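You operate a simulated robot arm through the tools that you are given. There is no shell and no other tool.

Carry out the task below with a simulated two-armed robot. There is one attempt and no reset: what you move stays moved.

## Task
Loosen the brass screw, then slide the ORDERS strip out onto the feed plate.
Fine: keep the holder clamped while you slide; open the clamp after.

Only the result counts: the job must be done as asked and must still hold three seconds after the hand-in. Knocking over, shifting, dropping, spilling or breaking anything else fails it.

## Robot
Two 7-joint arms with fingered hands on one trunk that stands fixed in place. Base frame: the origin is at the foot of the trunk, x ahead of it, y to its left, z up; the work surface is at about z = 0.84. Lengths are in m, angles in degrees, forces in N, time in s.
The left shoulder is at [0.033, 0.17, 1.222], the right one opposite. With the tool pointing down near the work surface each hand reaches from about 0.24 to 0.74 m from the base axis, measured 20 degrees to its own side. Payload 4 kg a hand.
The TCP of each hand is the grasp point between the finger pads, 0.026 m short of the fingertips. In the tool frame z runs along the fingers and y along their closing line. The gripper opens to 0.132 m; its body begins 0.073 m behind the TCP. The gripper is a hand of 4 fingers: y runs from the thumb to the fingers, the wrist lies at [0, 0, -0.224] in the tool frame.
Orientation is told as [roll, pitch, yaw] about the base's x, y, z axes, in that order, counted from this pose: with the fingers straight down and closing along the base's y, the tool's x points along the base's -x, its y along +y and its z along -z.

## Interface
- The arms move only by the tool send_rows. It takes "left_plan", "right_plan" or both (then of equal length, played together; a hand with none holds still); each is a list that holds one entry, the list of rows, each a list of 6 numbers: the shift along the tool's x, y, z in units of 250 mm (1.0 is 250 mm), then the turn, a rotation vector about the tool's x, y, z in units of 45 degrees (1.0 is 45 degrees). In form: [[[dx, dy, dz, ax, ay, az], ...]]. A call has 1 to 20 rows; each row is the pose to reach, as a shift and turn from the pose commanded when the call began, along the tool's axes at that moment. A call with a number of a shift or a turn outside -1 to 1 is refused whole. A row lasts 0.2 s, in which the tool goes at most 0.05 m and 8.6 degrees; a call with a longer step from one row to the next is refused whole. Where a pose cannot be reached the arm comes as near as it can. A force on the tool above 90 N (or 10 N above the force at the start of the call, whichever is more), or a blocked arm, ends the call early, and 0.2 s more pass. In this call time passes only in rows, and 0.2 s behind the last. It gives the time, the measured TCP pose, the force on the tool (base axes), the opening and the grip force at its end, in the units of the frame above (readings bear some noise), with the torque about the TCP (base axes, N m) and any sound that the robot's microphone picked up.
- Cameras (640 x 400 px; columns grow to the right, rows downward): "scene" is now at [0.1112, -0.0499, 1.3939]; the picture's right is [-0.44, -0.90, 0.00], its down [-0.49, 0.24, -0.84] and it looks along [0.75, -0.36, -0.55] (base axes); focal length 308 px, centre (320, 200). "left" rides on the left gripper at [-0.068, 0.002, -0.097] in its tool frame; the picture's right is [-0.02, -1.00, 0.00], its down [0.82, -0.02, -0.58] and it looks along [0.58, -0.01, 0.82] (tool axes); focal length 270 px, centre (320, 200). "right" rides on the right gripper at [0.068, 0.002, -0.097] in its tool frame; the picture's right is [-0.03, 1.00, 0.00], its down [-0.82, -0.02, -0.58] and it looks along [-0.58, -0.01, 0.82] (tool axes); focal length 270 px, centre (320, 200). There is no depth. A picture from a camera that has moved, and an enlarged one, comes with that camera's place and axes in the base frame and with its lens. The place of the scene camera against the robot may be out by one fixed shift of up to 0.018 m in any direction.
- capture(camera): a new picture of that camera. The clock stands still meanwhile.
- slide_trunk(by): moves the trunk up (or, below 0, down) by that many m; the arms and the scene camera ride with it, the base frame stays. It gives what a move gives, with no picture.
- set_fingers(finger1, finger2, finger3, thumb_bend, hand): sets how far each is bent, from 0 (flat) to 1 (curled in); at 0.3 the hand is open as for a grip, at 0.7 the pads meet at the TCP. One left out holds its place. A second passes; each finger stops where it meets its share of the squeeze, and holds until it gets a number again. It is the only way to open and close the hand. It gives what a move gives, with no picture; readings hold the bend of each and the force on the fingers (four entries, about 0 where the hand has none), thumb and palm.
- head_to(pan, tilt): turns the head with the scene camera to pan (to the left, within 86 degrees either way) and tilt (down, from -29 to 69), counted from straight ahead of the robot (the tilt from the chest, where the trunk bows). It gives what a move gives.
- zoom(camera, box): a new picture of the part [left, top, right, bottom] of that camera's present view, enlarged. The clock stands still meanwhile.
- close_job(): hands the job in; it is judged then, once.

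Places have to be worked out from the pictures, the camera data and where the tool is seen. Open the grippers and draw the arms clear of the work before you hand the job in, unless the task says otherwise.

The tools are called as a command line: name --argument value ..., lists and objects as JSON in quotes. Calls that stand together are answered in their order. send_rows: Moves the arms, as the interface text tells. Its arguments: {"type":"object","properties":{"left_plan":{"type":"array"},"right_plan":{"type":"array"}},"required":[]} The other tools are called the same way: slide_trunk (by) moves the trunk up or down; set_fingers (finger1, finger2, finger3, thumb_bend, hand) moves the fingers one by one; head_to (pan, tilt) turns the head that bears the scene camera; capture (camera) takes a picture; zoom (camera, box) takes an enlarged picture of a part of a camera's view; close_job () hands the job in.

At the start:

```text
clock: 0.0
left_eef_pos: [0.3986, -0.0192, 1.2496]
left_orientation: [-0.1, 0.0, 0.1]
left_contact_force: [0.1, -0.7, -0.1]
left_moment: [0.01, 0.02, -0.01]
left_finger_gap: 0.1319
left_grasp_force: 0.1
left_shape: jaw
left_bend: [0.3, 0.3, 0.3, 0.3]
left_finger forces: [0.0, 0.0, 0.0, 0.1, 0.0, 0.1]
right_eef_pos: [0.4359, -0.4845, 1.2084]
right_orientation: [0.0, -0.1, -0.1]
right_contact_force: [-0.2, 0.3, -0.5]
right_moment: [0.02, 0.01, 0.0]
right_finger_gap: 0.132
right_grasp_force: 0.0
right_shape: jaw
right_bend: [0.3, 0.3, 0.3, 0.3]
right_finger forces: [0.0, 0.0, 0.0, 0.0, 0.0, 0.0]
trunk travel left (down, up): [-0.45, 0.305]
head pan, tilt (commanded): [-25.9, 33.2]
```

scene: 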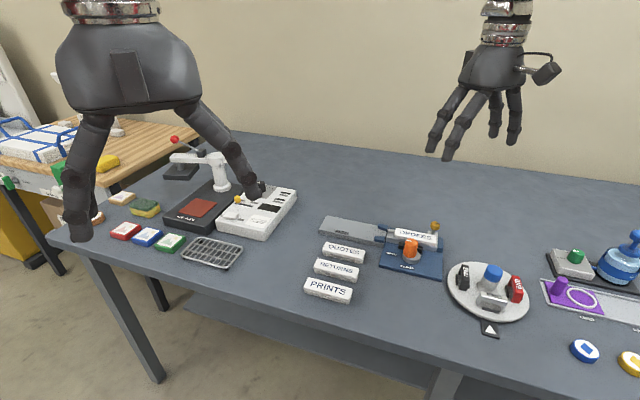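
right: 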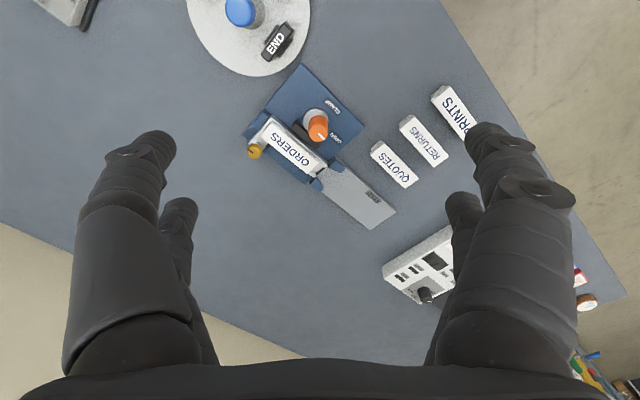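
left: 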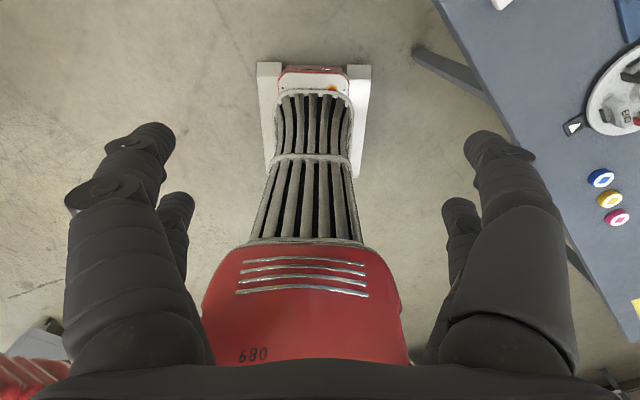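

The ORDERS strip sits in a blue holder with an orange clamp knob, a brass screw at one end and a grey feed plate at the other. I'll enlarge the views to see the details.

zoom --camera "scene" --box '[300, 190, 480, 305]'

zoom --camera "right" --box '[220, 50, 420, 240]'

```text
3.48 times, centred on (390, 248) of scene
camera zoom: at [0.1112, -0.0499, 1.3939], right [-0.44, -0.9, 0.0], down [-0.49, 0.24, -0.84], along [0.75, -0.36, -0.55], focal length 1073 px, centre (76, 35)
```

zoom: 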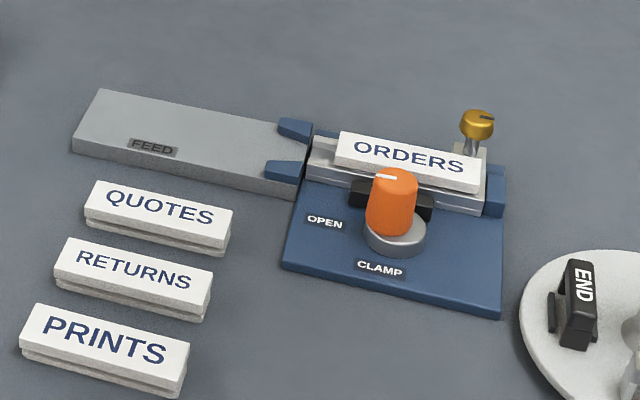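

```text
2.11 times, centred on (320, 145) of right
camera zoom: at [0.3693, -0.4841, 1.3061], right [0.03, 1.0, 0.0], down [0.82, -0.02, 0.58], along [0.58, -0.01, -0.82], focal length 569 px, centre (320, 316)
```

zoom: 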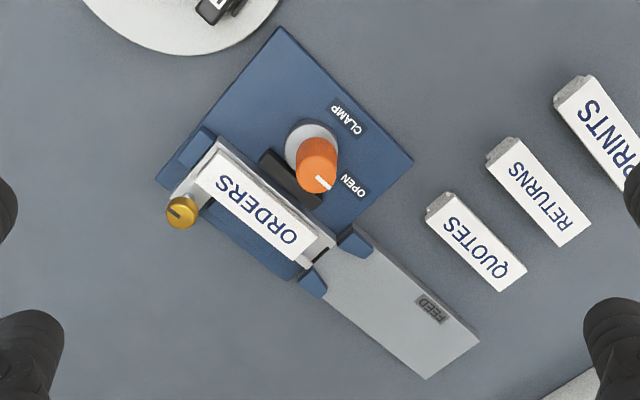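

I need to read the clamp knob's pointer, so I'll enlarge the knob and screw further.

zoom --camera "right" --box '[235, 95, 345, 195]'

zoom --camera "scene" --box '[375, 215, 450, 275]'

```text
4.00 times, centred on (290, 145) of right
camera zoom: at [0.3693, -0.4841, 1.3061], right [0.03, 1.0, 0.0], down [0.82, -0.02, 0.58], along [0.58, -0.01, -0.82], focal length 1081 px, centre (440, 420)
```

zoom: 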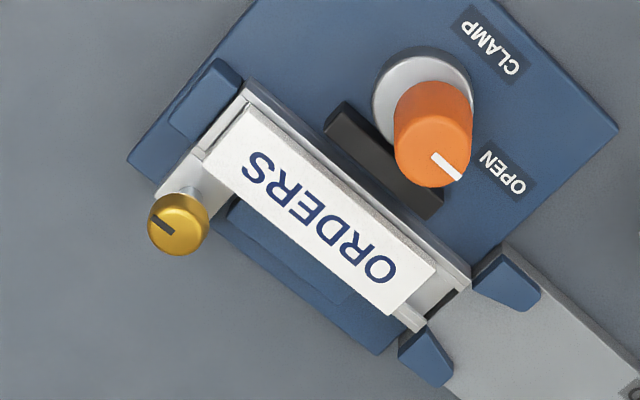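

```text
6.67 times, centred on (412, 245) of scene
camera zoom: at [0.1112, -0.0499, 1.3939], right [-0.44, -0.9, 0.0], down [-0.49, 0.24, -0.84], along [0.75, -0.36, -0.55], focal length 2056 px, centre (-297, -100)
```

zoom: 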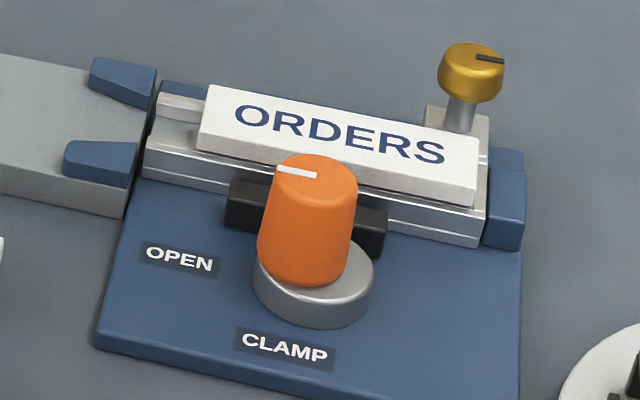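

The pointer looks aligned with OPEN, parallel to the rail and toward the feed end, so the clamp seems open now. Before planning I'll look closely at the right hand's fingers.

zoom --camera "scene" --box '[400, 0, 600, 170]'

zoom --camera "scene" --box '[40, 0, 300, 250]'

```text
2.35 times, centred on (500, 85) of scene
camera zoom: at [0.1112, -0.0499, 1.3939], right [-0.44, -0.9, 0.0], down [-0.49, 0.24, -0.84], along [0.75, -0.36, -0.55], focal length 726 px, centre (-104, 471)
```

zoom: 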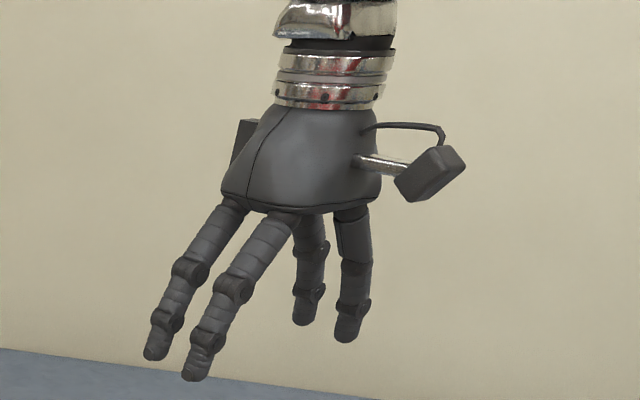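

```text
1.60 times, centred on (170, 125) of scene
camera zoom: at [0.1112, -0.0499, 1.3939], right [-0.44, -0.9, 0.0], down [-0.49, 0.24, -0.84], along [0.75, -0.36, -0.55], focal length 494 px, centre (560, 320)
```

zoom: 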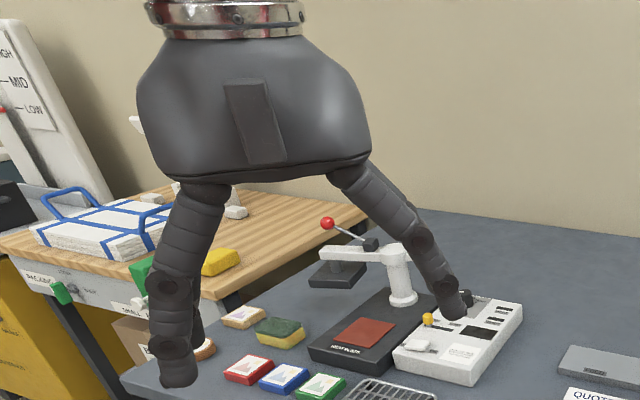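

The right hand shows two digits on each side. I'll bend finger1 and then finger2 separately, high above the table, to learn which is which.

set_fingers --hand "right" --finger1 0.7

capture --camera "right"

zoom --camera "scene" --box '[400, 0, 600, 170]'

```text
clock: 1.0
left_eef_pos: [0.3978, -0.0201, 1.2496]
left_orientation: [0.0, 0.1, 0.1]
left_contact_force: [0.2, 0.4, 0.0]
left_moment: [0.02, 0.02, -0.01]
left_finger_gap: 0.1317
left_grasp_force: 0.1
left_shape: jaw
left_bend: [0.3, 0.3, 0.3, 0.3]
left_finger forces: [0.1, 0.0, 0.1, 0.0, 0.1, 0.0]
right_eef_pos: [0.4368, -0.4851, 1.2084]
right_orientation: [0.0, 0.0, 0.1]
right_contact_force: [-0.4, 0.7, 0.0]
right_moment: [-0.01, 0.02, 0.03]
right_finger_gap: 0.0673
right_grasp_force: 0.0
right_shape: fingers
right_bend: [0.7, 0.3, 0.3, 0.3]
right_finger forces: [0.0, 0.0, 0.1, 0.1, 0.0, 0.0]
trunk travel left (down, up): [-0.45, 0.305]
head pan, tilt (commanded): [-25.9, 33.2]
```

```text
taken
camera right: at [0.3693, -0.4841, 1.3066], right [0.03, 1.0, 0.0], down [0.82, -0.02, 0.58], along [0.58, -0.01, -0.82], focal length 270 px, centre (320, 200)
```

right: 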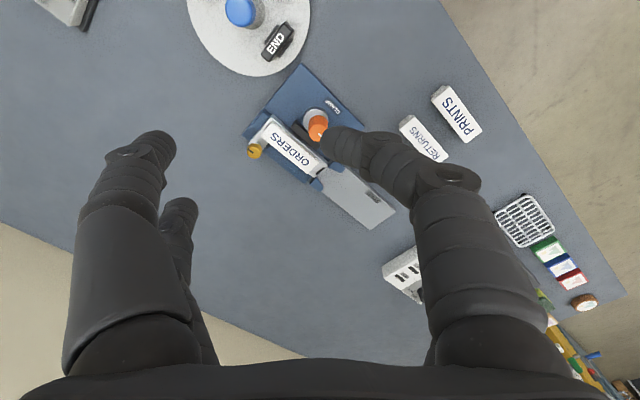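

```text
2.35 times, centred on (500, 85) of scene
camera zoom: at [0.1112, -0.0499, 1.3939], right [-0.44, -0.9, 0.0], down [-0.49, 0.24, -0.84], along [0.75, -0.36, -0.55], focal length 726 px, centre (-104, 471)
```

zoom: 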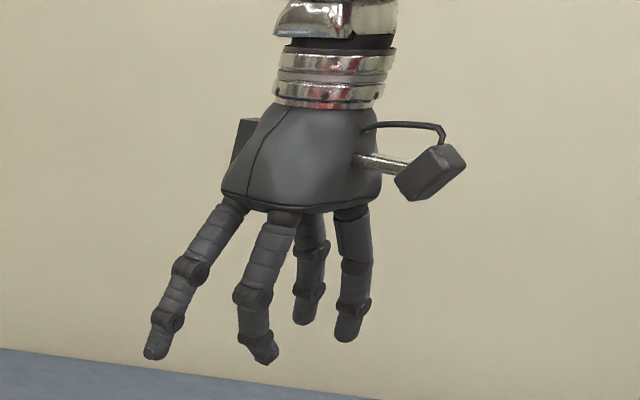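

Finger1 is the +y digit nearest the camera. I'll test finger2 and finger3 the same way.

set_fingers --hand "right" --finger1 0.3 --finger2 0.7

zoom --camera "scene" --box '[400, 0, 600, 170]'

set_fingers --hand "right" --finger2 0.3 --finger3 0.7

zoom --camera "scene" --box '[400, 0, 600, 170]'

capture --camera "right"

```text
clock: 2.0
left_eef_pos: [0.3997, -0.0204, 1.2499]
left_orientation: [-0.1, 0.0, 0.1]
left_contact_force: [0.2, 0.4, -0.1]
left_moment: [-0.01, -0.01, -0.03]
left_finger_gap: 0.1318
left_grasp_force: 0.1
left_shape: jaw
left_bend: [0.3, 0.3, 0.3, 0.3]
left_finger forces: [0.0, 0.1, 0.0, 0.1, 0.1, 0.0]
right_eef_pos: [0.4367, -0.4843, 1.2089]
right_orientation: [0.0, 0.0, 0.0]
right_contact_force: [0.8, 0.1, 0.2]
right_moment: [0.0, 0.02, 0.02]
right_finger_gap: 0.1327
right_grasp_force: 0.0
right_shape: fingers
right_bend: [0.3, 0.7, 0.3, 0.3]
right_finger forces: [0.0, 0.1, 0.0, 0.0, 0.0, 0.1]
trunk travel left (down, up): [-0.45, 0.305]
head pan, tilt (commanded): [-25.9, 33.2]
```

```text
2.35 times, centred on (500, 85) of scene
camera zoom: at [0.1112, -0.0499, 1.3939], right [-0.44, -0.9, 0.0], down [-0.49, 0.24, -0.84], along [0.75, -0.36, -0.55], focal length 726 px, centre (-104, 471)
```

zoom: 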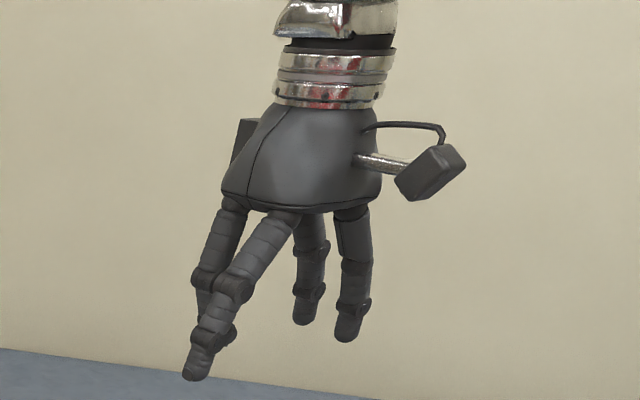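

```text
clock: 3.0
left_eef_pos: [0.3986, -0.0197, 1.2505]
left_orientation: [0.1, -0.1, 0.1]
left_contact_force: [0.3, 0.4, -1.0]
left_moment: [0.01, -0.02, -0.01]
left_finger_gap: 0.1318
left_grasp_force: 0.1
left_shape: jaw
left_bend: [0.3, 0.3, 0.3, 0.3]
left_finger forces: [0.0, 0.1, 0.0, 0.0, 0.1, 0.0]
right_eef_pos: [0.4371, -0.4835, 1.2088]
right_orientation: [-0.1, 0.0, 0.0]
right_contact_force: [-0.5, 0.2, 0.3]
right_moment: [-0.02, 0.0, 0.01]
right_finger_gap: 0.1324
right_grasp_force: 0.0
right_shape: fingers
right_bend: [0.3, 0.3, 0.7, 0.3]
right_finger forces: [0.0, 0.0, 0.1, 0.0, 0.0, 0.1]
trunk travel left (down, up): [-0.45, 0.305]
head pan, tilt (commanded): [-25.9, 33.2]
```

```text
2.35 times, centred on (500, 85) of scene
camera zoom: at [0.1112, -0.0499, 1.3939], right [-0.44, -0.9, 0.0], down [-0.49, 0.24, -0.84], along [0.75, -0.36, -0.55], focal length 726 px, centre (-104, 471)
```

zoom: 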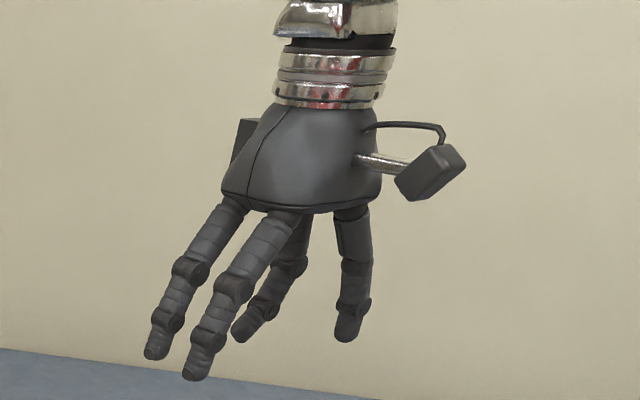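

```text
taken
camera right: at [0.3693, -0.4841, 1.3066], right [0.03, 1.0, 0.0], down [0.82, -0.02, 0.58], along [0.58, -0.01, -0.82], focal length 270 px, centre (320, 200)
```

right: 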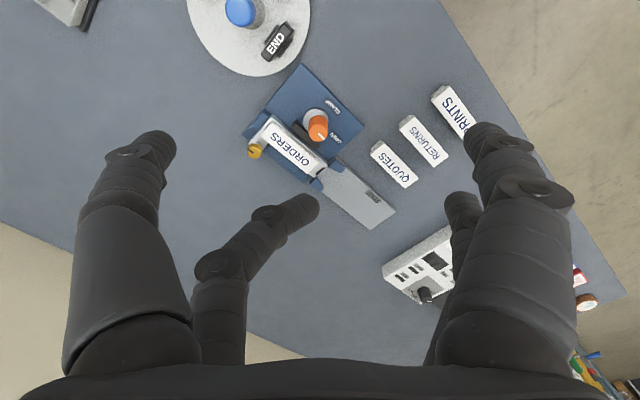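

The layout is clear: finger1 and thumb form the camera-side pair, finger2 and finger3 the far pair, spaced about 36 mm apart. I'll reopen finger3 and lower the right hand over the holder for a closer camera view.

set_fingers --hand "right" --finger3 0.3

send_rows --right_plan '[[[0, -0.05, 0.14, 0, 0, 0], [0, -0.1, 0.28, 0, 0, 0], [0, -0.15, 0.42, 0, 0, 0], [0, -0.2, 0.56, 0, 0, 0]]]'

capture --camera "right"

capture --camera "scene"

```text
clock: 4.0
left_eef_pos: [0.3981, -0.0208, 1.2491]
left_orientation: [0.1, -0.1, 0.1]
left_contact_force: [-0.9, 0.0, 0.1]
left_moment: [0.02, 0.01, 0.0]
left_finger_gap: 0.1319
left_grasp_force: 0.1
left_shape: jaw
left_bend: [0.3, 0.3, 0.3, 0.3]
left_finger forces: [0.0, 0.0, 0.1, 0.0, 0.0, 0.1]
right_eef_pos: [0.4372, -0.4856, 1.2077]
right_orientation: [0.1, 0.0, 0.0]
right_contact_force: [0.4, 0.5, 0.0]
right_moment: [-0.01, 0.01, 0.03]
right_finger_gap: 0.1324
right_grasp_force: 0.1
right_shape: fingers
right_bend: [0.3, 0.3, 0.3, 0.3]
right_finger forces: [0.0, 0.1, 0.0, 0.2, 0.0, 0.1]
trunk travel left (down, up): [-0.45, 0.305]
head pan, tilt (commanded): [-25.9, 33.2]
```

```text
clock: 5.0
left_eef_pos: [0.3999, -0.0214, 1.2495]
left_orientation: [0.0, 0.0, 0.0]
left_contact_force: [0.6, 0.5, -0.3]
left_moment: [-0.02, -0.01, -0.01]
left_finger_gap: 0.1318
left_grasp_force: 0.0
left_shape: jaw
left_bend: [0.3, 0.3, 0.3, 0.3]
left_finger forces: [0.0, 0.0, 0.1, 0.0, 0.0, 0.0]
right_eef_pos: [0.4367, -0.5352, 1.0682]
right_orientation: [0.0, 0.1, 0.0]
right_contact_force: [0.8, -0.4, -0.1]
right_moment: [0.02, 0.01, 0.02]
right_finger_gap: 0.1326
right_grasp_force: 0.0
right_shape: fingers
right_bend: [0.3, 0.3, 0.3, 0.3]
right_finger forces: [0.1, 0.1, 0.0, 0.0, 0.0, 0.1]
trunk travel left (down, up): [-0.45, 0.305]
head pan, tilt (commanded): [-25.9, 33.2]
```

```text
taken
camera right: at [0.3694, -0.5337, 1.1659], right [0.03, 1.0, 0.0], down [0.82, -0.02, 0.58], along [0.58, -0.01, -0.82], focal length 270 px, centre (320, 200)
```

right: 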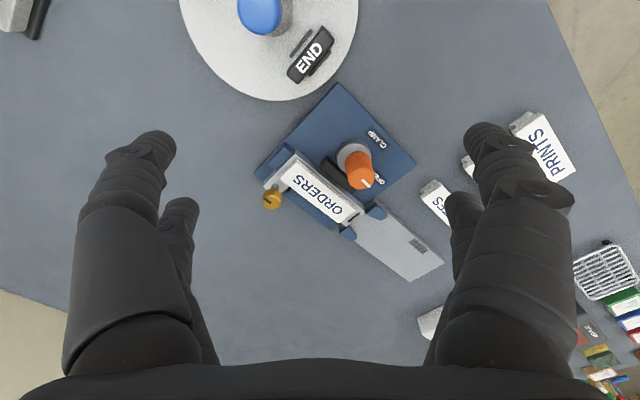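

```text
taken
camera scene: at [0.1118, -0.0502, 1.3938], right [-0.44, -0.9, 0.0], down [-0.49, 0.24, -0.84], along [0.75, -0.36, -0.55], focal length 308 px, centre (320, 200)
```

scene: 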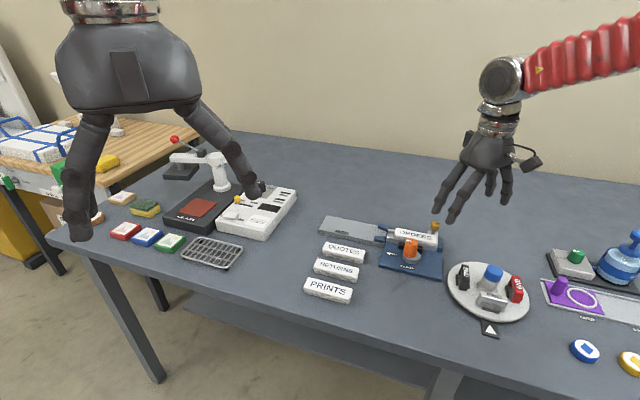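

Now a high-magnification view of the holder from this nearer camera position, to triangulate.

zoom --camera "right" --box '[240, 80, 400, 250]'

zoom --camera "right" --box '[320, 170, 460, 290]'

```text
2.35 times, centred on (320, 165) of right
camera zoom: at [0.3694, -0.5337, 1.1659], right [0.03, 1.0, 0.0], down [0.82, -0.02, 0.58], along [0.58, -0.01, -0.82], focal length 636 px, centre (320, 282)
```

zoom: 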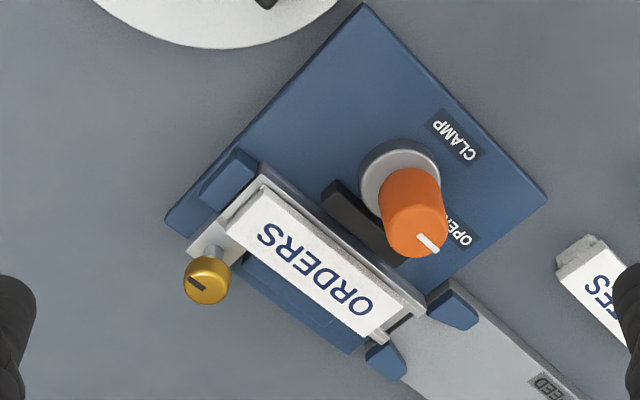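

```text
3.33 times, centred on (390, 230) of right
camera zoom: at [0.3694, -0.5337, 1.1659], right [0.03, 1.0, 0.0], down [0.82, -0.02, 0.58], along [0.58, -0.01, -0.82], focal length 901 px, centre (87, 100)
```

zoom: 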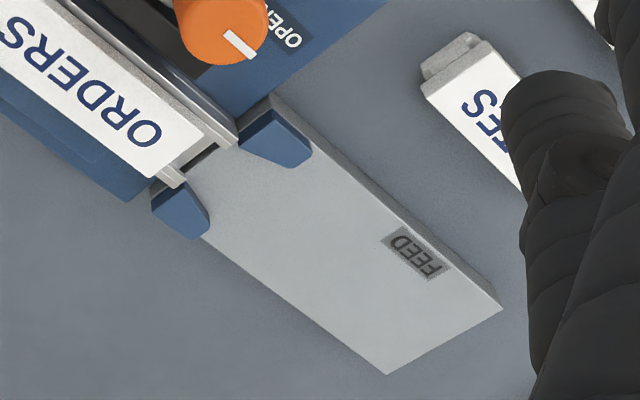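

Triangulated from the two right-camera views:
- **Screw head:** top at about (0.554, -0.593, 0.90).
- **ORDERS label:** top at z≈0.883, centred near (0.560, -0.537), running along about 45°.
- **Clamp knob:** axis near (0.518, -0.492), top at about 0.91.

I'll move above the knob with yaw -45 and look again.

send_rows --right_plan '[[[-0.054, 0.028, 0.04, 0, 0, 0.167], [-0.108, 0.057, 0.08, 0, 0, 0.333], [-0.162, 0.085, 0.12, 0, 0, 0.5], [-0.217, 0.114, 0.16, 0, 0, 0.667], [-0.271, 0.142, 0.2, 0, 0, 0.833], [-0.325, 0.171, 0.24, 0, 0, 1.0]]]'

capture --camera "right"

capture --camera "scene"

```text
clock: 6.4
left_eef_pos: [0.4003, -0.0202, 1.2481]
left_orientation: [0.1, 0.1, 0.1]
left_contact_force: [0.1, -0.1, -0.2]
left_moment: [-0.04, -0.01, 0.01]
left_finger_gap: 0.1319
left_grasp_force: 0.0
left_shape: jaw
left_bend: [0.3, 0.3, 0.3, 0.3]
left_finger forces: [0.0, 0.0, 0.0, 0.0, 0.0, 0.0]
right_eef_pos: [0.5193, -0.4921, 1.0094]
right_orientation: [0.0, -0.1, -45.2]
right_contact_force: [0.0, 0.2, -0.4]
right_moment: [-0.02, -0.02, -0.01]
right_finger_gap: 0.1329
right_grasp_force: 0.1
right_shape: fingers
right_bend: [0.3, 0.3, 0.3, 0.3]
right_finger forces: [0.0, 0.0, 0.0, 0.0, 0.1, 0.0]
trunk travel left (down, up): [-0.45, 0.305]
head pan, tilt (commanded): [-25.9, 33.2]
```

```text
taken
camera right: at [0.4731, -0.4425, 1.1072], right [0.73, 0.69, 0.0], down [0.56, -0.59, 0.58], along [0.4, -0.42, -0.82], focal length 270 px, centre (320, 200)
```

right: 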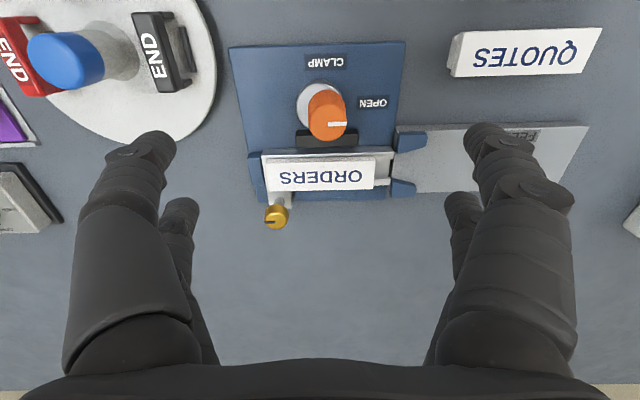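

```text
taken
camera scene: at [0.1122, -0.0495, 1.3938], right [-0.44, -0.9, 0.0], down [-0.49, 0.24, -0.84], along [0.75, -0.36, -0.55], focal length 308 px, centre (320, 200)
```

scene: 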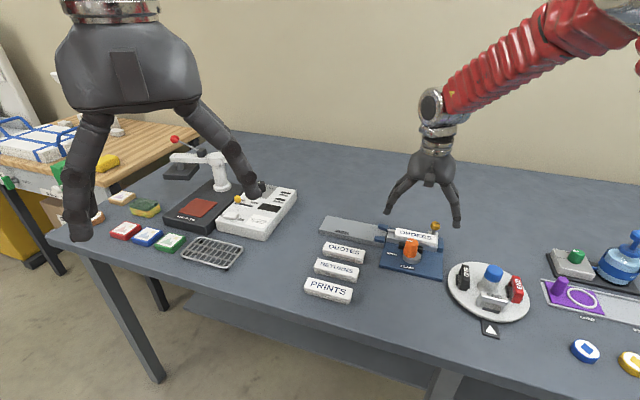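

zoom --camera "right" --box '[220, 30, 440, 240]'

zoom --camera "right" --box '[270, 70, 390, 170]'

```text
1.90 times, centred on (330, 135) of right
camera zoom: at [0.4731, -0.4425, 1.1072], right [0.73, 0.69, 0.0], down [0.56, -0.59, 0.58], along [0.4, -0.42, -0.82], focal length 515 px, centre (301, 324)
```

zoom: 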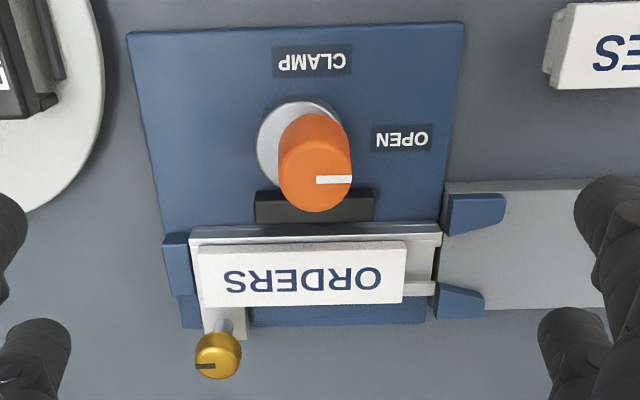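

```text
4.00 times, centred on (330, 120) of right
camera zoom: at [0.4731, -0.4425, 1.1072], right [0.73, 0.69, 0.0], down [0.56, -0.59, 0.58], along [0.4, -0.42, -0.82], focal length 1081 px, centre (280, 520)
```

zoom: 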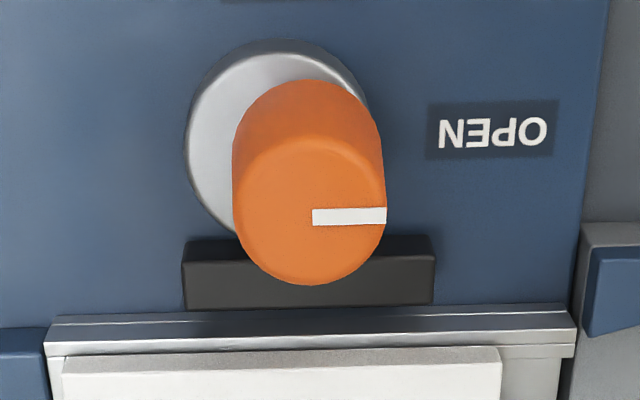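

The pointer is clearly at OPEN, and the knob axis is near (0.523, -0.492). Before gripping, I'll set a narrower pre-grip and test the +90° wrist rotation at height to confirm the arm can do it.

set_fingers --hand "right" --finger1 0.5 --finger2 0.5 --finger3 0.5 --thumb_bend 0.5

send_rows --right_plan '[[[0, 0, 0, 0, 0, -0.167], [0, 0, 0, 0, 0, -0.333], [0, 0, 0, 0, 0, -0.5], [0, 0, 0, 0, 0, -0.667], [0, 0, 0, 0, 0, -0.833], [0, 0, 0, 0, 0, -1.0]]]'

send_rows --right_plan '[[[0, 0, 0, 0, 0, -0.167], [0, 0, 0, 0, 0, -0.333], [0, 0, 0, 0, 0, -0.5], [0, 0, 0, 0, 0, -0.667], [0, 0, 0, 0, 0, -0.833], [0, 0, 0, 0, 0, -1.0]]]'

capture --camera "right"

```text
clock: 7.4
left_eef_pos: [0.3994, -0.0205, 1.25]
left_orientation: [0.0, 0.1, 0.1]
left_contact_force: [0.7, 0.9, -0.2]
left_moment: [-0.01, 0.01, -0.04]
left_finger_gap: 0.1321
left_grasp_force: 0.1
left_shape: jaw
left_bend: [0.3, 0.3, 0.3, 0.3]
left_finger forces: [0.0, 0.0, 0.0, 0.0, 0.0, 0.0]
right_eef_pos: [0.5184, -0.4922, 1.0102]
right_orientation: [0.0, 0.0, -44.9]
right_contact_force: [0.7, 0.5, 0.8]
right_moment: [-0.01, 0.01, 0.0]
right_finger_gap: 0.0663
right_grasp_force: 0.0
right_shape: fingers
right_bend: [0.5, 0.5, 0.5, 0.5]
right_finger forces: [0.0, 0.0, 0.1, 0.0, 0.0, 0.1]
trunk travel left (down, up): [-0.45, 0.305]
head pan, tilt (commanded): [-25.9, 33.2]
```

```text
clock: 8.8
left_eef_pos: [0.3986, -0.0204, 1.2487]
left_orientation: [0.0, 0.2, 0.1]
left_contact_force: [-0.1, -0.2, 0.2]
left_moment: [-0.01, 0.0, 0.0]
left_finger_gap: 0.132
left_grasp_force: 0.0
left_shape: jaw
left_bend: [0.3, 0.3, 0.3, 0.3]
left_finger forces: [0.0, 0.0, 0.0, 0.1, 0.1, 0.0]
right_eef_pos: [0.5186, -0.4921, 1.0102]
right_orientation: [0.0, 0.1, 0.1]
right_contact_force: [0.5, -0.5, 0.4]
right_moment: [0.0, 0.02, -0.04]
right_finger_gap: 0.0665
right_grasp_force: 0.2
right_shape: fingers
right_bend: [0.5, 0.5, 0.5, 0.5]
right_finger forces: [0.0, 0.0, 0.0, 0.0, 0.1, 0.0]
trunk travel left (down, up): [-0.45, 0.305]
head pan, tilt (commanded): [-25.9, 33.2]
```

```text
clock: 10.2
left_eef_pos: [0.3989, -0.0197, 1.2492]
left_orientation: [0.0, 0.2, 0.1]
left_contact_force: [0.1, 0.1, -0.6]
left_moment: [-0.02, 0.0, 0.01]
left_finger_gap: 0.132
left_grasp_force: 0.1
left_shape: jaw
left_bend: [0.3, 0.3, 0.3, 0.3]
left_finger forces: [0.0, 0.0, 0.0, 0.2, 0.0, 0.1]
right_eef_pos: [0.518, -0.4927, 1.0085]
right_orientation: [0.0, 0.0, 45.0]
right_contact_force: [0.2, 0.7, 0.7]
right_moment: [0.03, -0.04, 0.01]
right_finger_gap: 0.0664
right_grasp_force: 0.0
right_shape: fingers
right_bend: [0.5, 0.5, 0.5, 0.5]
right_finger forces: [0.0, 0.1, 0.1, 0.0, 0.1, 0.0]
trunk travel left (down, up): [-0.45, 0.305]
head pan, tilt (commanded): [-25.9, 33.2]
```

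```text
taken
camera right: at [0.4693, -0.5404, 1.1065], right [-0.69, 0.72, 0.0], down [0.59, 0.56, 0.58], along [0.42, 0.4, -0.82], focal length 270 px, centre (320, 200)
```

right: 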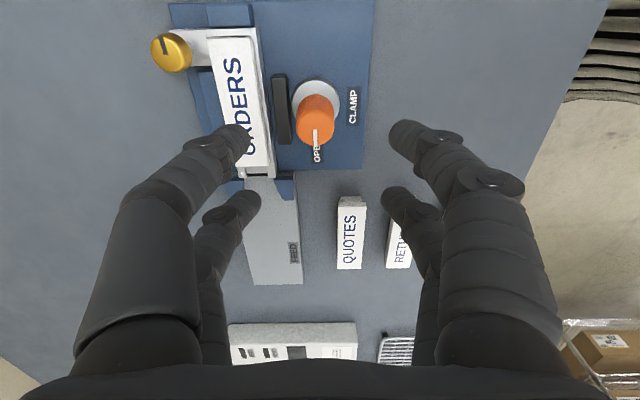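

The rotation to +45 works. I'll zoom in on this view to refine the knob axis and check the jaw gap.

zoom --camera "right" --box '[140, 0, 390, 200]'

zoom --camera "right" --box '[235, 50, 375, 180]'

```text
2.00 times, centred on (265, 100) of right
camera zoom: at [0.4693, -0.5404, 1.1065], right [-0.69, 0.72, 0.0], down [0.59, 0.56, 0.58], along [0.42, 0.4, -0.82], focal length 541 px, centre (430, 400)
```

zoom: 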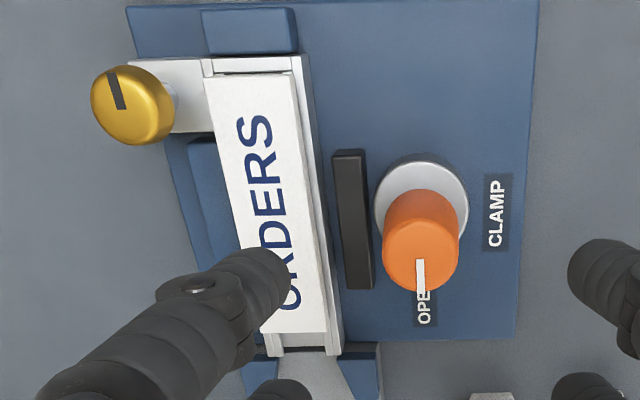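

```text
3.08 times, centred on (305, 115) of right
camera zoom: at [0.4693, -0.5404, 1.1065], right [-0.69, 0.72, 0.0], down [0.59, 0.56, 0.58], along [0.42, 0.4, -0.82], focal length 832 px, centre (366, 462)
```

zoom: 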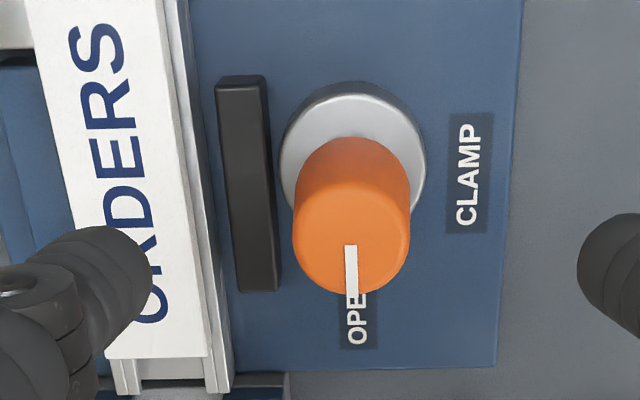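

A blue gap shows between the black jaw and the rail, so the clamp really is open and I must clamp it before sliding. The knob top is at about (0.526, -0.491, 0.902). I'll rotate back to yaw -45 and come down above it.

send_rows --right_plan '[[[0, 0, 0, 0, 0, 0.167], [0, 0, 0, 0, 0, 0.333], [0, 0, 0, 0, 0, 0.5], [0, 0, 0, 0, 0, 0.667], [0, 0, 0, 0, 0, 0.833], [0, 0, 0, 0, 0, 1.0]]]'

send_rows --right_plan '[[[-0.006, 0.001, 0.04, 0, 0, 0.167], [-0.011, 0.002, 0.08, 0, 0, 0.333], [-0.017, 0.004, 0.12, 0, 0, 0.5], [-0.022, 0.005, 0.16, 0, 0, 0.667], [-0.028, 0.006, 0.2, 0, 0, 0.833], [-0.033, 0.007, 0.234, 0, 0, 1.0]]]'

capture --camera "right"

zoom --camera "scene" --box '[360, 130, 500, 290]'

```text
clock: 11.6
left_eef_pos: [0.399, -0.0198, 1.2496]
left_orientation: [0.1, 0.1, 0.1]
left_contact_force: [0.0, 0.7, -0.6]
left_moment: [0.02, -0.01, 0.0]
left_finger_gap: 0.1318
left_grasp_force: 0.1
left_shape: jaw
left_bend: [0.3, 0.3, 0.3, 0.3]
left_finger forces: [0.0, 0.0, 0.0, 0.0, 0.1, 0.0]
right_eef_pos: [0.5179, -0.4915, 1.0075]
right_orientation: [0.1, 0.0, -0.3]
right_contact_force: [0.4, -0.5, 0.5]
right_moment: [-0.01, 0.0, 0.01]
right_finger_gap: 0.0665
right_grasp_force: 0.1
right_shape: fingers
right_bend: [0.5, 0.5, 0.5, 0.5]
right_finger forces: [0.0, 0.0, 0.1, 0.0, 0.0, 0.1]
trunk travel left (down, up): [-0.45, 0.305]
head pan, tilt (commanded): [-25.9, 33.2]
```

```text
clock: 13.0
left_eef_pos: [0.3986, -0.0203, 1.2501]
left_orientation: [0.0, 0.1, 0.1]
left_contact_force: [0.2, 0.9, 0.2]
left_moment: [0.0, 0.0, -0.03]
left_finger_gap: 0.1319
left_grasp_force: 0.1
left_shape: jaw
left_bend: [0.3, 0.3, 0.3, 0.3]
left_finger forces: [0.1, 0.1, 0.0, 0.0, 0.1, 0.1]
right_eef_pos: [0.5252, -0.4888, 0.9498]
right_orientation: [0.0, 0.0, -45.2]
right_contact_force: [-0.3, 0.0, 0.7]
right_moment: [0.0, 0.0, -0.01]
right_finger_gap: 0.0664
right_grasp_force: 0.0
right_shape: fingers
right_bend: [0.5, 0.5, 0.5, 0.5]
right_finger forces: [0.0, 0.0, 0.0, 0.0, 0.1, 0.0]
trunk travel left (down, up): [-0.45, 0.305]
head pan, tilt (commanded): [-25.9, 33.2]
```

```text
taken
camera right: at [0.4801, -0.4412, 1.0481], right [0.73, 0.69, 0.0], down [0.56, -0.59, 0.58], along [0.4, -0.42, -0.82], focal length 270 px, centre (320, 200)
```

right: 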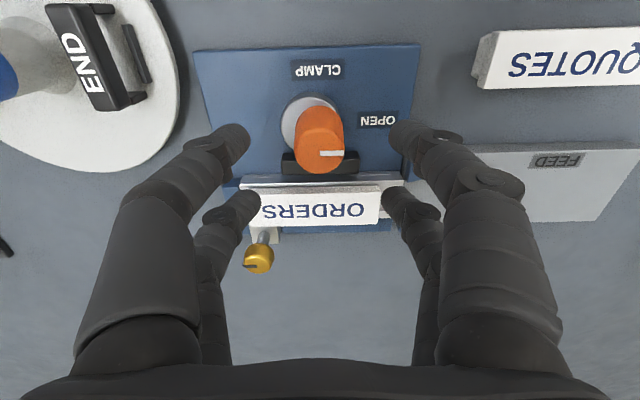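

```text
2.50 times, centred on (430, 210) of scene
camera zoom: at [0.1116, -0.0499, 1.3939], right [-0.44, -0.9, 0.0], down [-0.49, 0.24, -0.84], along [0.75, -0.36, -0.55], focal length 771 px, centre (45, 175)
```

zoom: 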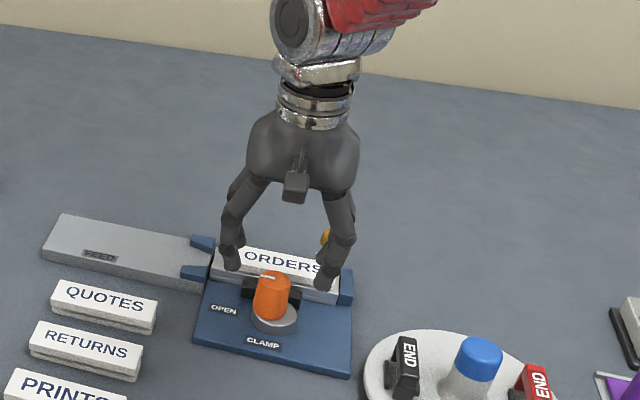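

The hand is centred on the knob to within about 2 mm. I'll lower straight down to TCP z≈0.903 with a small correction.

send_rows --right_plan '[[[-0.009, -0.003, 0.05, 0, 0, 0], [-0.009, -0.003, 0.1, 0, 0, 0], [-0.009, -0.003, 0.145, 0, 0, 0], [-0.009, -0.003, 0.187, 0, 0, 0]]]'

capture --camera "right"

zoom --camera "scene" --box '[370, 180, 470, 290]'

```text
clock: 14.0
left_eef_pos: [0.3993, -0.0213, 1.2494]
left_orientation: [-0.1, 0.1, 0.1]
left_contact_force: [0.3, -0.1, -0.8]
left_moment: [-0.01, -0.02, -0.02]
left_finger_gap: 0.1318
left_grasp_force: 0.0
left_shape: jaw
left_bend: [0.3, 0.3, 0.3, 0.3]
left_finger forces: [0.0, 0.1, 0.0, 0.0, 0.0, 0.1]
right_eef_pos: [0.5276, -0.4914, 0.9022]
right_orientation: [-0.1, 0.0, -45.0]
right_contact_force: [-0.6, -0.2, 0.9]
right_moment: [-0.01, 0.0, -0.01]
right_finger_gap: 0.0666
right_grasp_force: 0.0
right_shape: fingers
right_bend: [0.5, 0.5, 0.5, 0.5]
right_finger forces: [0.0, 0.1, 0.0, 0.0, 0.0, 0.0]
trunk travel left (down, up): [-0.45, 0.305]
head pan, tilt (commanded): [-25.9, 33.2]
```

```text
taken
camera right: at [0.4811, -0.4435, 1.0002], right [0.73, 0.69, 0.0], down [0.56, -0.59, 0.58], along [0.4, -0.42, -0.82], focal length 270 px, centre (320, 200)
```

right: 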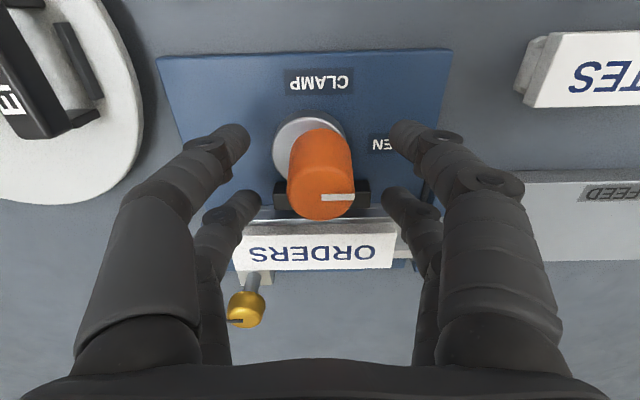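

```text
3.64 times, centred on (420, 235) of scene
camera zoom: at [0.1116, -0.0499, 1.3939], right [-0.44, -0.9, 0.0], down [-0.49, 0.24, -0.84], along [0.75, -0.36, -0.55], focal length 1122 px, centre (-44, 73)
```

zoom: 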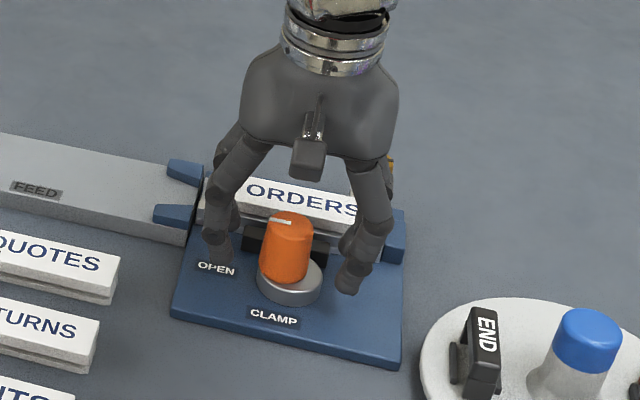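

The knob top sits at the TCP projection in the hand camera, so I'm centred with tips beside the knob. I'll close all four digits.

set_fingers --hand "right" --finger1 0.75 --finger2 0.75 --finger3 0.75 --thumb_bend 0.75

capture --camera "right"

zoom --camera "scene" --box '[370, 180, 470, 290]'

```text
clock: 15.0
left_eef_pos: [0.4004, -0.0201, 1.2499]
left_orientation: [0.0, 0.1, 0.0]
left_contact_force: [0.2, 0.2, 0.1]
left_moment: [0.04, 0.01, -0.01]
left_finger_gap: 0.1317
left_grasp_force: 0.1
left_shape: jaw
left_bend: [0.3, 0.3, 0.3, 0.3]
left_finger forces: [0.0, 0.1, 0.1, 0.0, 0.0, 0.0]
right_eef_pos: [0.5264, -0.4935, 0.9011]
right_orientation: [-0.1, 0.2, -45.1]
right_contact_force: [-3.2, 1.4, -9.4]
right_moment: [-0.04, 0.06, 0.06]
right_finger_gap: 0.0109
right_grasp_force: 13.0
right_shape: fingers
right_bend: [0.71, 0.73, 0.73, 0.68]
right_finger forces: [8.0, 4.8, 4.1, 0.0, 9.2, 0.1]
trunk travel left (down, up): [-0.45, 0.305]
head pan, tilt (commanded): [-25.9, 33.2]
```

```text
taken
camera right: at [0.4807, -0.4437, 0.9997], right [0.73, 0.69, 0.0], down [0.56, -0.59, 0.58], along [0.4, -0.42, -0.82], focal length 270 px, centre (320, 200)
```

right: 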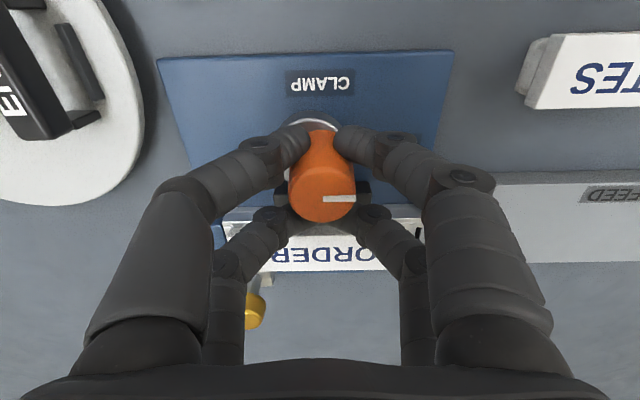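

```text
3.64 times, centred on (420, 235) of scene
camera zoom: at [0.1118, -0.0504, 1.3938], right [-0.44, -0.9, 0.0], down [-0.49, 0.24, -0.84], along [0.75, -0.36, -0.55], focal length 1122 px, centre (-44, 73)
```

zoom: 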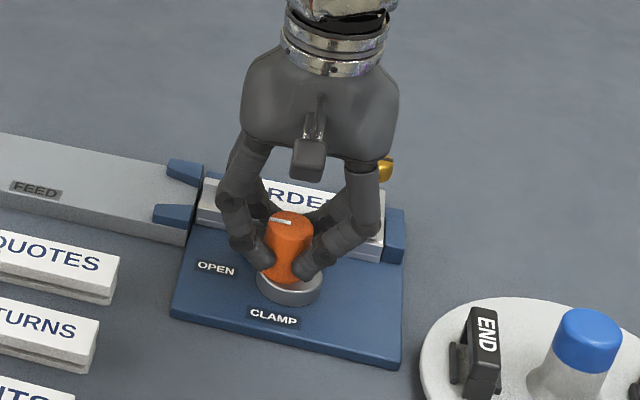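

The knob is caged by all four digits (about 13 N). I'll turn it counter-clockwise toward CLAMP, 45° first.

send_rows --right_plan '[[[0, 0, 0, 0, 0, -0.125], [0, 0, 0, 0, 0, -0.25], [0, 0, 0, 0, 0, -0.375], [0, 0, 0, 0, 0, -0.5], [0, 0, 0, 0, 0, -0.625], [0, 0, 0, 0, 0, -0.75], [0, 0, 0, 0, 0, -0.875], [0, 0, 0, 0, 0, -1.0]]]'

capture --camera "right"

zoom --camera "scene" --box '[370, 180, 470, 290]'

```text
clock: 16.8
left_eef_pos: [0.3999, -0.02, 1.2493]
left_orientation: [0.0, 0.1, 0.1]
left_contact_force: [0.2, -0.8, 0.4]
left_moment: [0.03, -0.03, 0.02]
left_finger_gap: 0.1318
left_grasp_force: 0.0
left_shape: jaw
left_bend: [0.3, 0.3, 0.3, 0.3]
left_finger forces: [0.1, 0.1, 0.1, 0.0, 0.0, 0.1]
right_eef_pos: [0.5283, -0.4912, 0.9028]
right_orientation: [0.0, 0.1, 0.0]
right_contact_force: [-1.2, 4.7, -12.3]
right_moment: [0.06, -0.03, -0.03]
right_finger_gap: 0.0103
right_grasp_force: 13.5
right_shape: fingers
right_bend: [0.71, 0.73, 0.73, 0.68]
right_finger forces: [7.9, 8.2, 4.1, 0.0, 7.3, 0.0]
trunk travel left (down, up): [-0.45, 0.305]
head pan, tilt (commanded): [-25.9, 33.2]
```

```text
taken
camera right: at [0.4603, -0.4915, 1.0007], right [0.02, 1.0, 0.0], down [0.82, -0.02, 0.58], along [0.58, -0.01, -0.82], focal length 270 px, centre (320, 200)
```

right: 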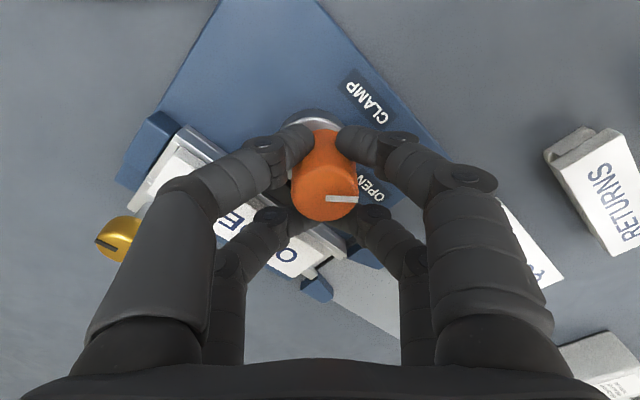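

```text
3.64 times, centred on (420, 235) of scene
camera zoom: at [0.1124, -0.0502, 1.3938], right [-0.44, -0.9, 0.0], down [-0.49, 0.24, -0.84], along [0.75, -0.36, -0.55], focal length 1122 px, centre (-44, 73)
```

zoom: 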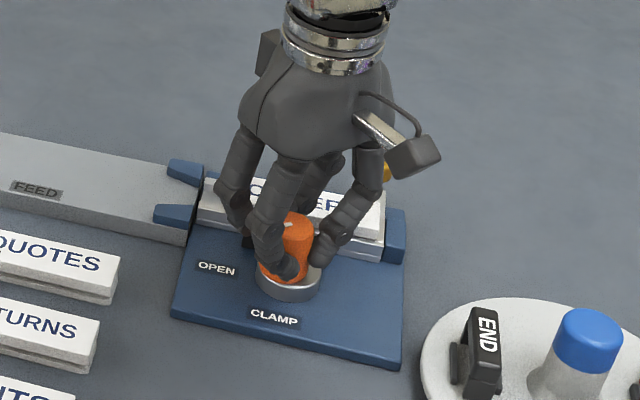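

The pointer stayed fixed in the hand view, so the knob turned with the hand without slipping. I'll continue the second 45° to CLAMP.

send_rows --right_plan '[[[0, 0, 0, 0, 0, -0.125], [0, 0, 0, 0, 0, -0.25], [0, 0, 0, 0, 0, -0.375], [0, 0, 0, 0, 0, -0.5], [0, 0, 0, 0, 0, -0.625], [0, 0, 0, 0, 0, -0.75], [0, 0, 0, 0, 0, -0.875], [0, 0, 0, 0, 0, -1.0]]]'

capture --camera "right"

zoom --camera "scene" --box '[370, 180, 470, 290]'

```text
clock: 18.6
left_eef_pos: [0.4007, -0.02, 1.2499]
left_orientation: [0.1, 0.0, 0.1]
left_contact_force: [0.5, 0.7, -0.2]
left_moment: [-0.01, 0.0, 0.01]
left_finger_gap: 0.1318
left_grasp_force: 0.1
left_shape: jaw
left_bend: [0.3, 0.3, 0.3, 0.3]
left_finger forces: [0.1, 0.0, 0.1, 0.1, 0.0, 0.0]
right_eef_pos: [0.5284, -0.491, 0.9029]
right_orientation: [0.1, 0.0, 45.1]
right_contact_force: [4.1, 13.7, -11.5]
right_moment: [0.26, -0.11, -0.06]
right_finger_gap: 0.0094
right_grasp_force: 19.2
right_shape: fingers
right_bend: [0.71, 0.73, 0.73, 0.69]
right_finger forces: [8.3, 19.1, 5.4, 0.0, 6.2, 0.1]
trunk travel left (down, up): [-0.45, 0.305]
head pan, tilt (commanded): [-25.9, 33.2]
```

```text
taken
camera right: at [0.4806, -0.5395, 1.0011], right [-0.69, 0.72, 0.0], down [0.59, 0.56, 0.58], along [0.42, 0.4, -0.82], focal length 270 px, centre (320, 200)
```

right: 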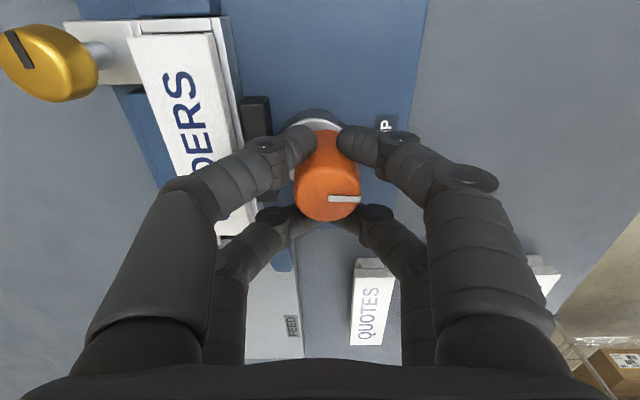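

```text
3.64 times, centred on (420, 235) of scene
camera zoom: at [0.113, -0.0491, 1.3937], right [-0.44, -0.9, 0.0], down [-0.49, 0.24, -0.84], along [0.75, -0.36, -0.55], focal length 1122 px, centre (-44, 73)
```

zoom: 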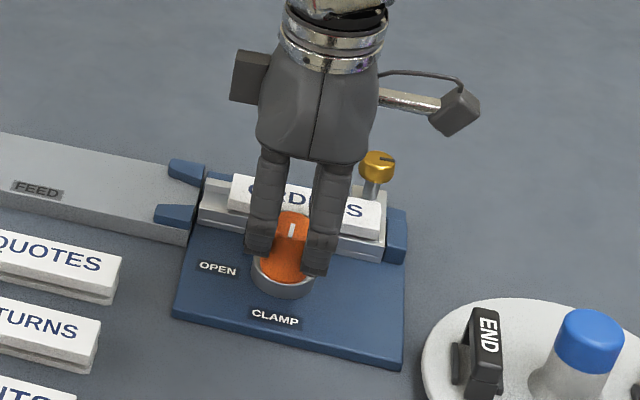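

The pointer is now at CLAMP and the jaw looks pressed against the rail. I'll open the fingers slightly, keeping clear of the strip, and lift straight up.

set_fingers --hand "right" --finger1 0.64 --finger2 0.65 --finger3 0.66 --thumb_bend 0.63

send_rows --right_plan '[[[0, 0, -0.04, 0, 0, 0], [0, 0, -0.08, 0, 0, 0], [0, 0, -0.16, 0, 0, 0], [0, 0, -0.28, 0, 0, 0], [0, 0, -0.4, 0, 0, 0]]]'

capture --camera "right"

zoom --camera "scene" --box '[370, 180, 470, 290]'

```text
clock: 19.6
left_eef_pos: [0.3989, -0.0191, 1.2484]
left_orientation: [-0.1, 0.2, 0.0]
left_contact_force: [0.0, -0.9, 0.1]
left_moment: [0.0, -0.05, -0.03]
left_finger_gap: 0.1321
left_grasp_force: 0.0
left_shape: jaw
left_bend: [0.3, 0.3, 0.3, 0.3]
left_finger forces: [0.0, 0.0, 0.1, 0.0, 0.0, 0.0]
right_eef_pos: [0.5283, -0.4924, 0.9039]
right_orientation: [-0.1, 0.0, 44.9]
right_contact_force: [4.4, 4.9, 4.8]
right_moment: [0.11, -0.11, -0.09]
right_finger_gap: 0.0214
right_grasp_force: 3.4
right_shape: fingers
right_bend: [0.64, 0.68, 0.66, 0.63]
right_finger forces: [0.4, 7.0, 0.0, 0.1, 0.0, 0.0]
trunk travel left (down, up): [-0.45, 0.305]
head pan, tilt (commanded): [-25.9, 33.2]
```

```text
clock: 20.8
left_eef_pos: [0.3981, -0.0196, 1.2497]
left_orientation: [0.0, -0.1, 0.1]
left_contact_force: [-0.4, 0.8, -0.3]
left_moment: [-0.01, 0.02, 0.01]
left_finger_gap: 0.1319
left_grasp_force: 0.1
left_shape: jaw
left_bend: [0.3, 0.3, 0.3, 0.3]
left_finger forces: [0.1, 0.0, 0.1, 0.0, 0.0, 0.0]
right_eef_pos: [0.5254, -0.4909, 1.0011]
right_orientation: [-0.1, 0.0, 45.0]
right_contact_force: [-0.4, 0.1, -0.3]
right_moment: [0.01, -0.02, 0.03]
right_finger_gap: 0.0212
right_grasp_force: 0.1
right_shape: fingers
right_bend: [0.64, 0.65, 0.66, 0.63]
right_finger forces: [0.0, 0.0, 0.0, 0.0, 0.0, 0.1]
trunk travel left (down, up): [-0.45, 0.305]
head pan, tilt (commanded): [-25.9, 33.2]
```

```text
taken
camera right: at [0.4761, -0.5391, 1.1003], right [-0.69, 0.73, 0.0], down [0.59, 0.56, 0.58], along [0.42, 0.4, -0.82], focal length 270 px, centre (320, 200)
```

right: 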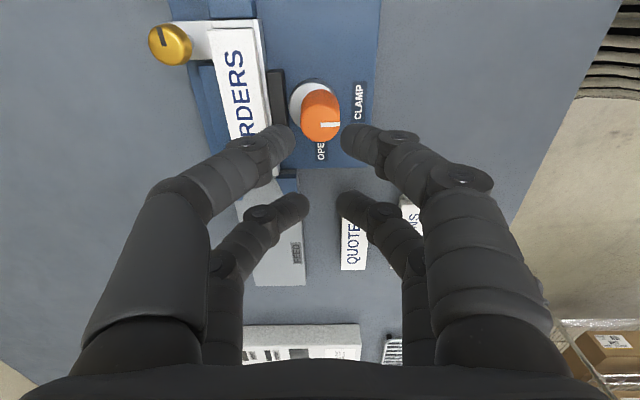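

```text
3.64 times, centred on (420, 235) of scene
camera zoom: at [0.1109, -0.0496, 1.394], right [-0.44, -0.9, 0.0], down [-0.49, 0.24, -0.84], along [0.75, -0.37, -0.55], focal length 1122 px, centre (-44, 73)
```

zoom: 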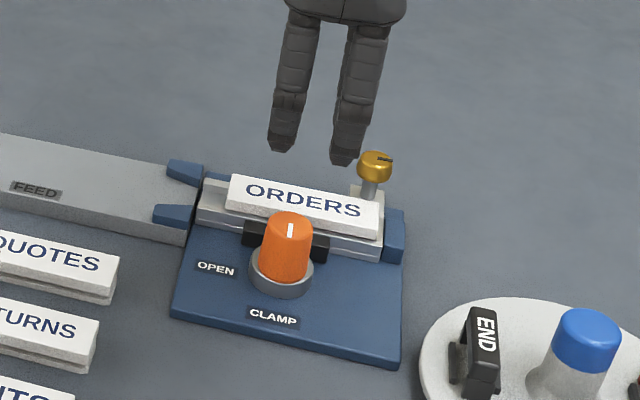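

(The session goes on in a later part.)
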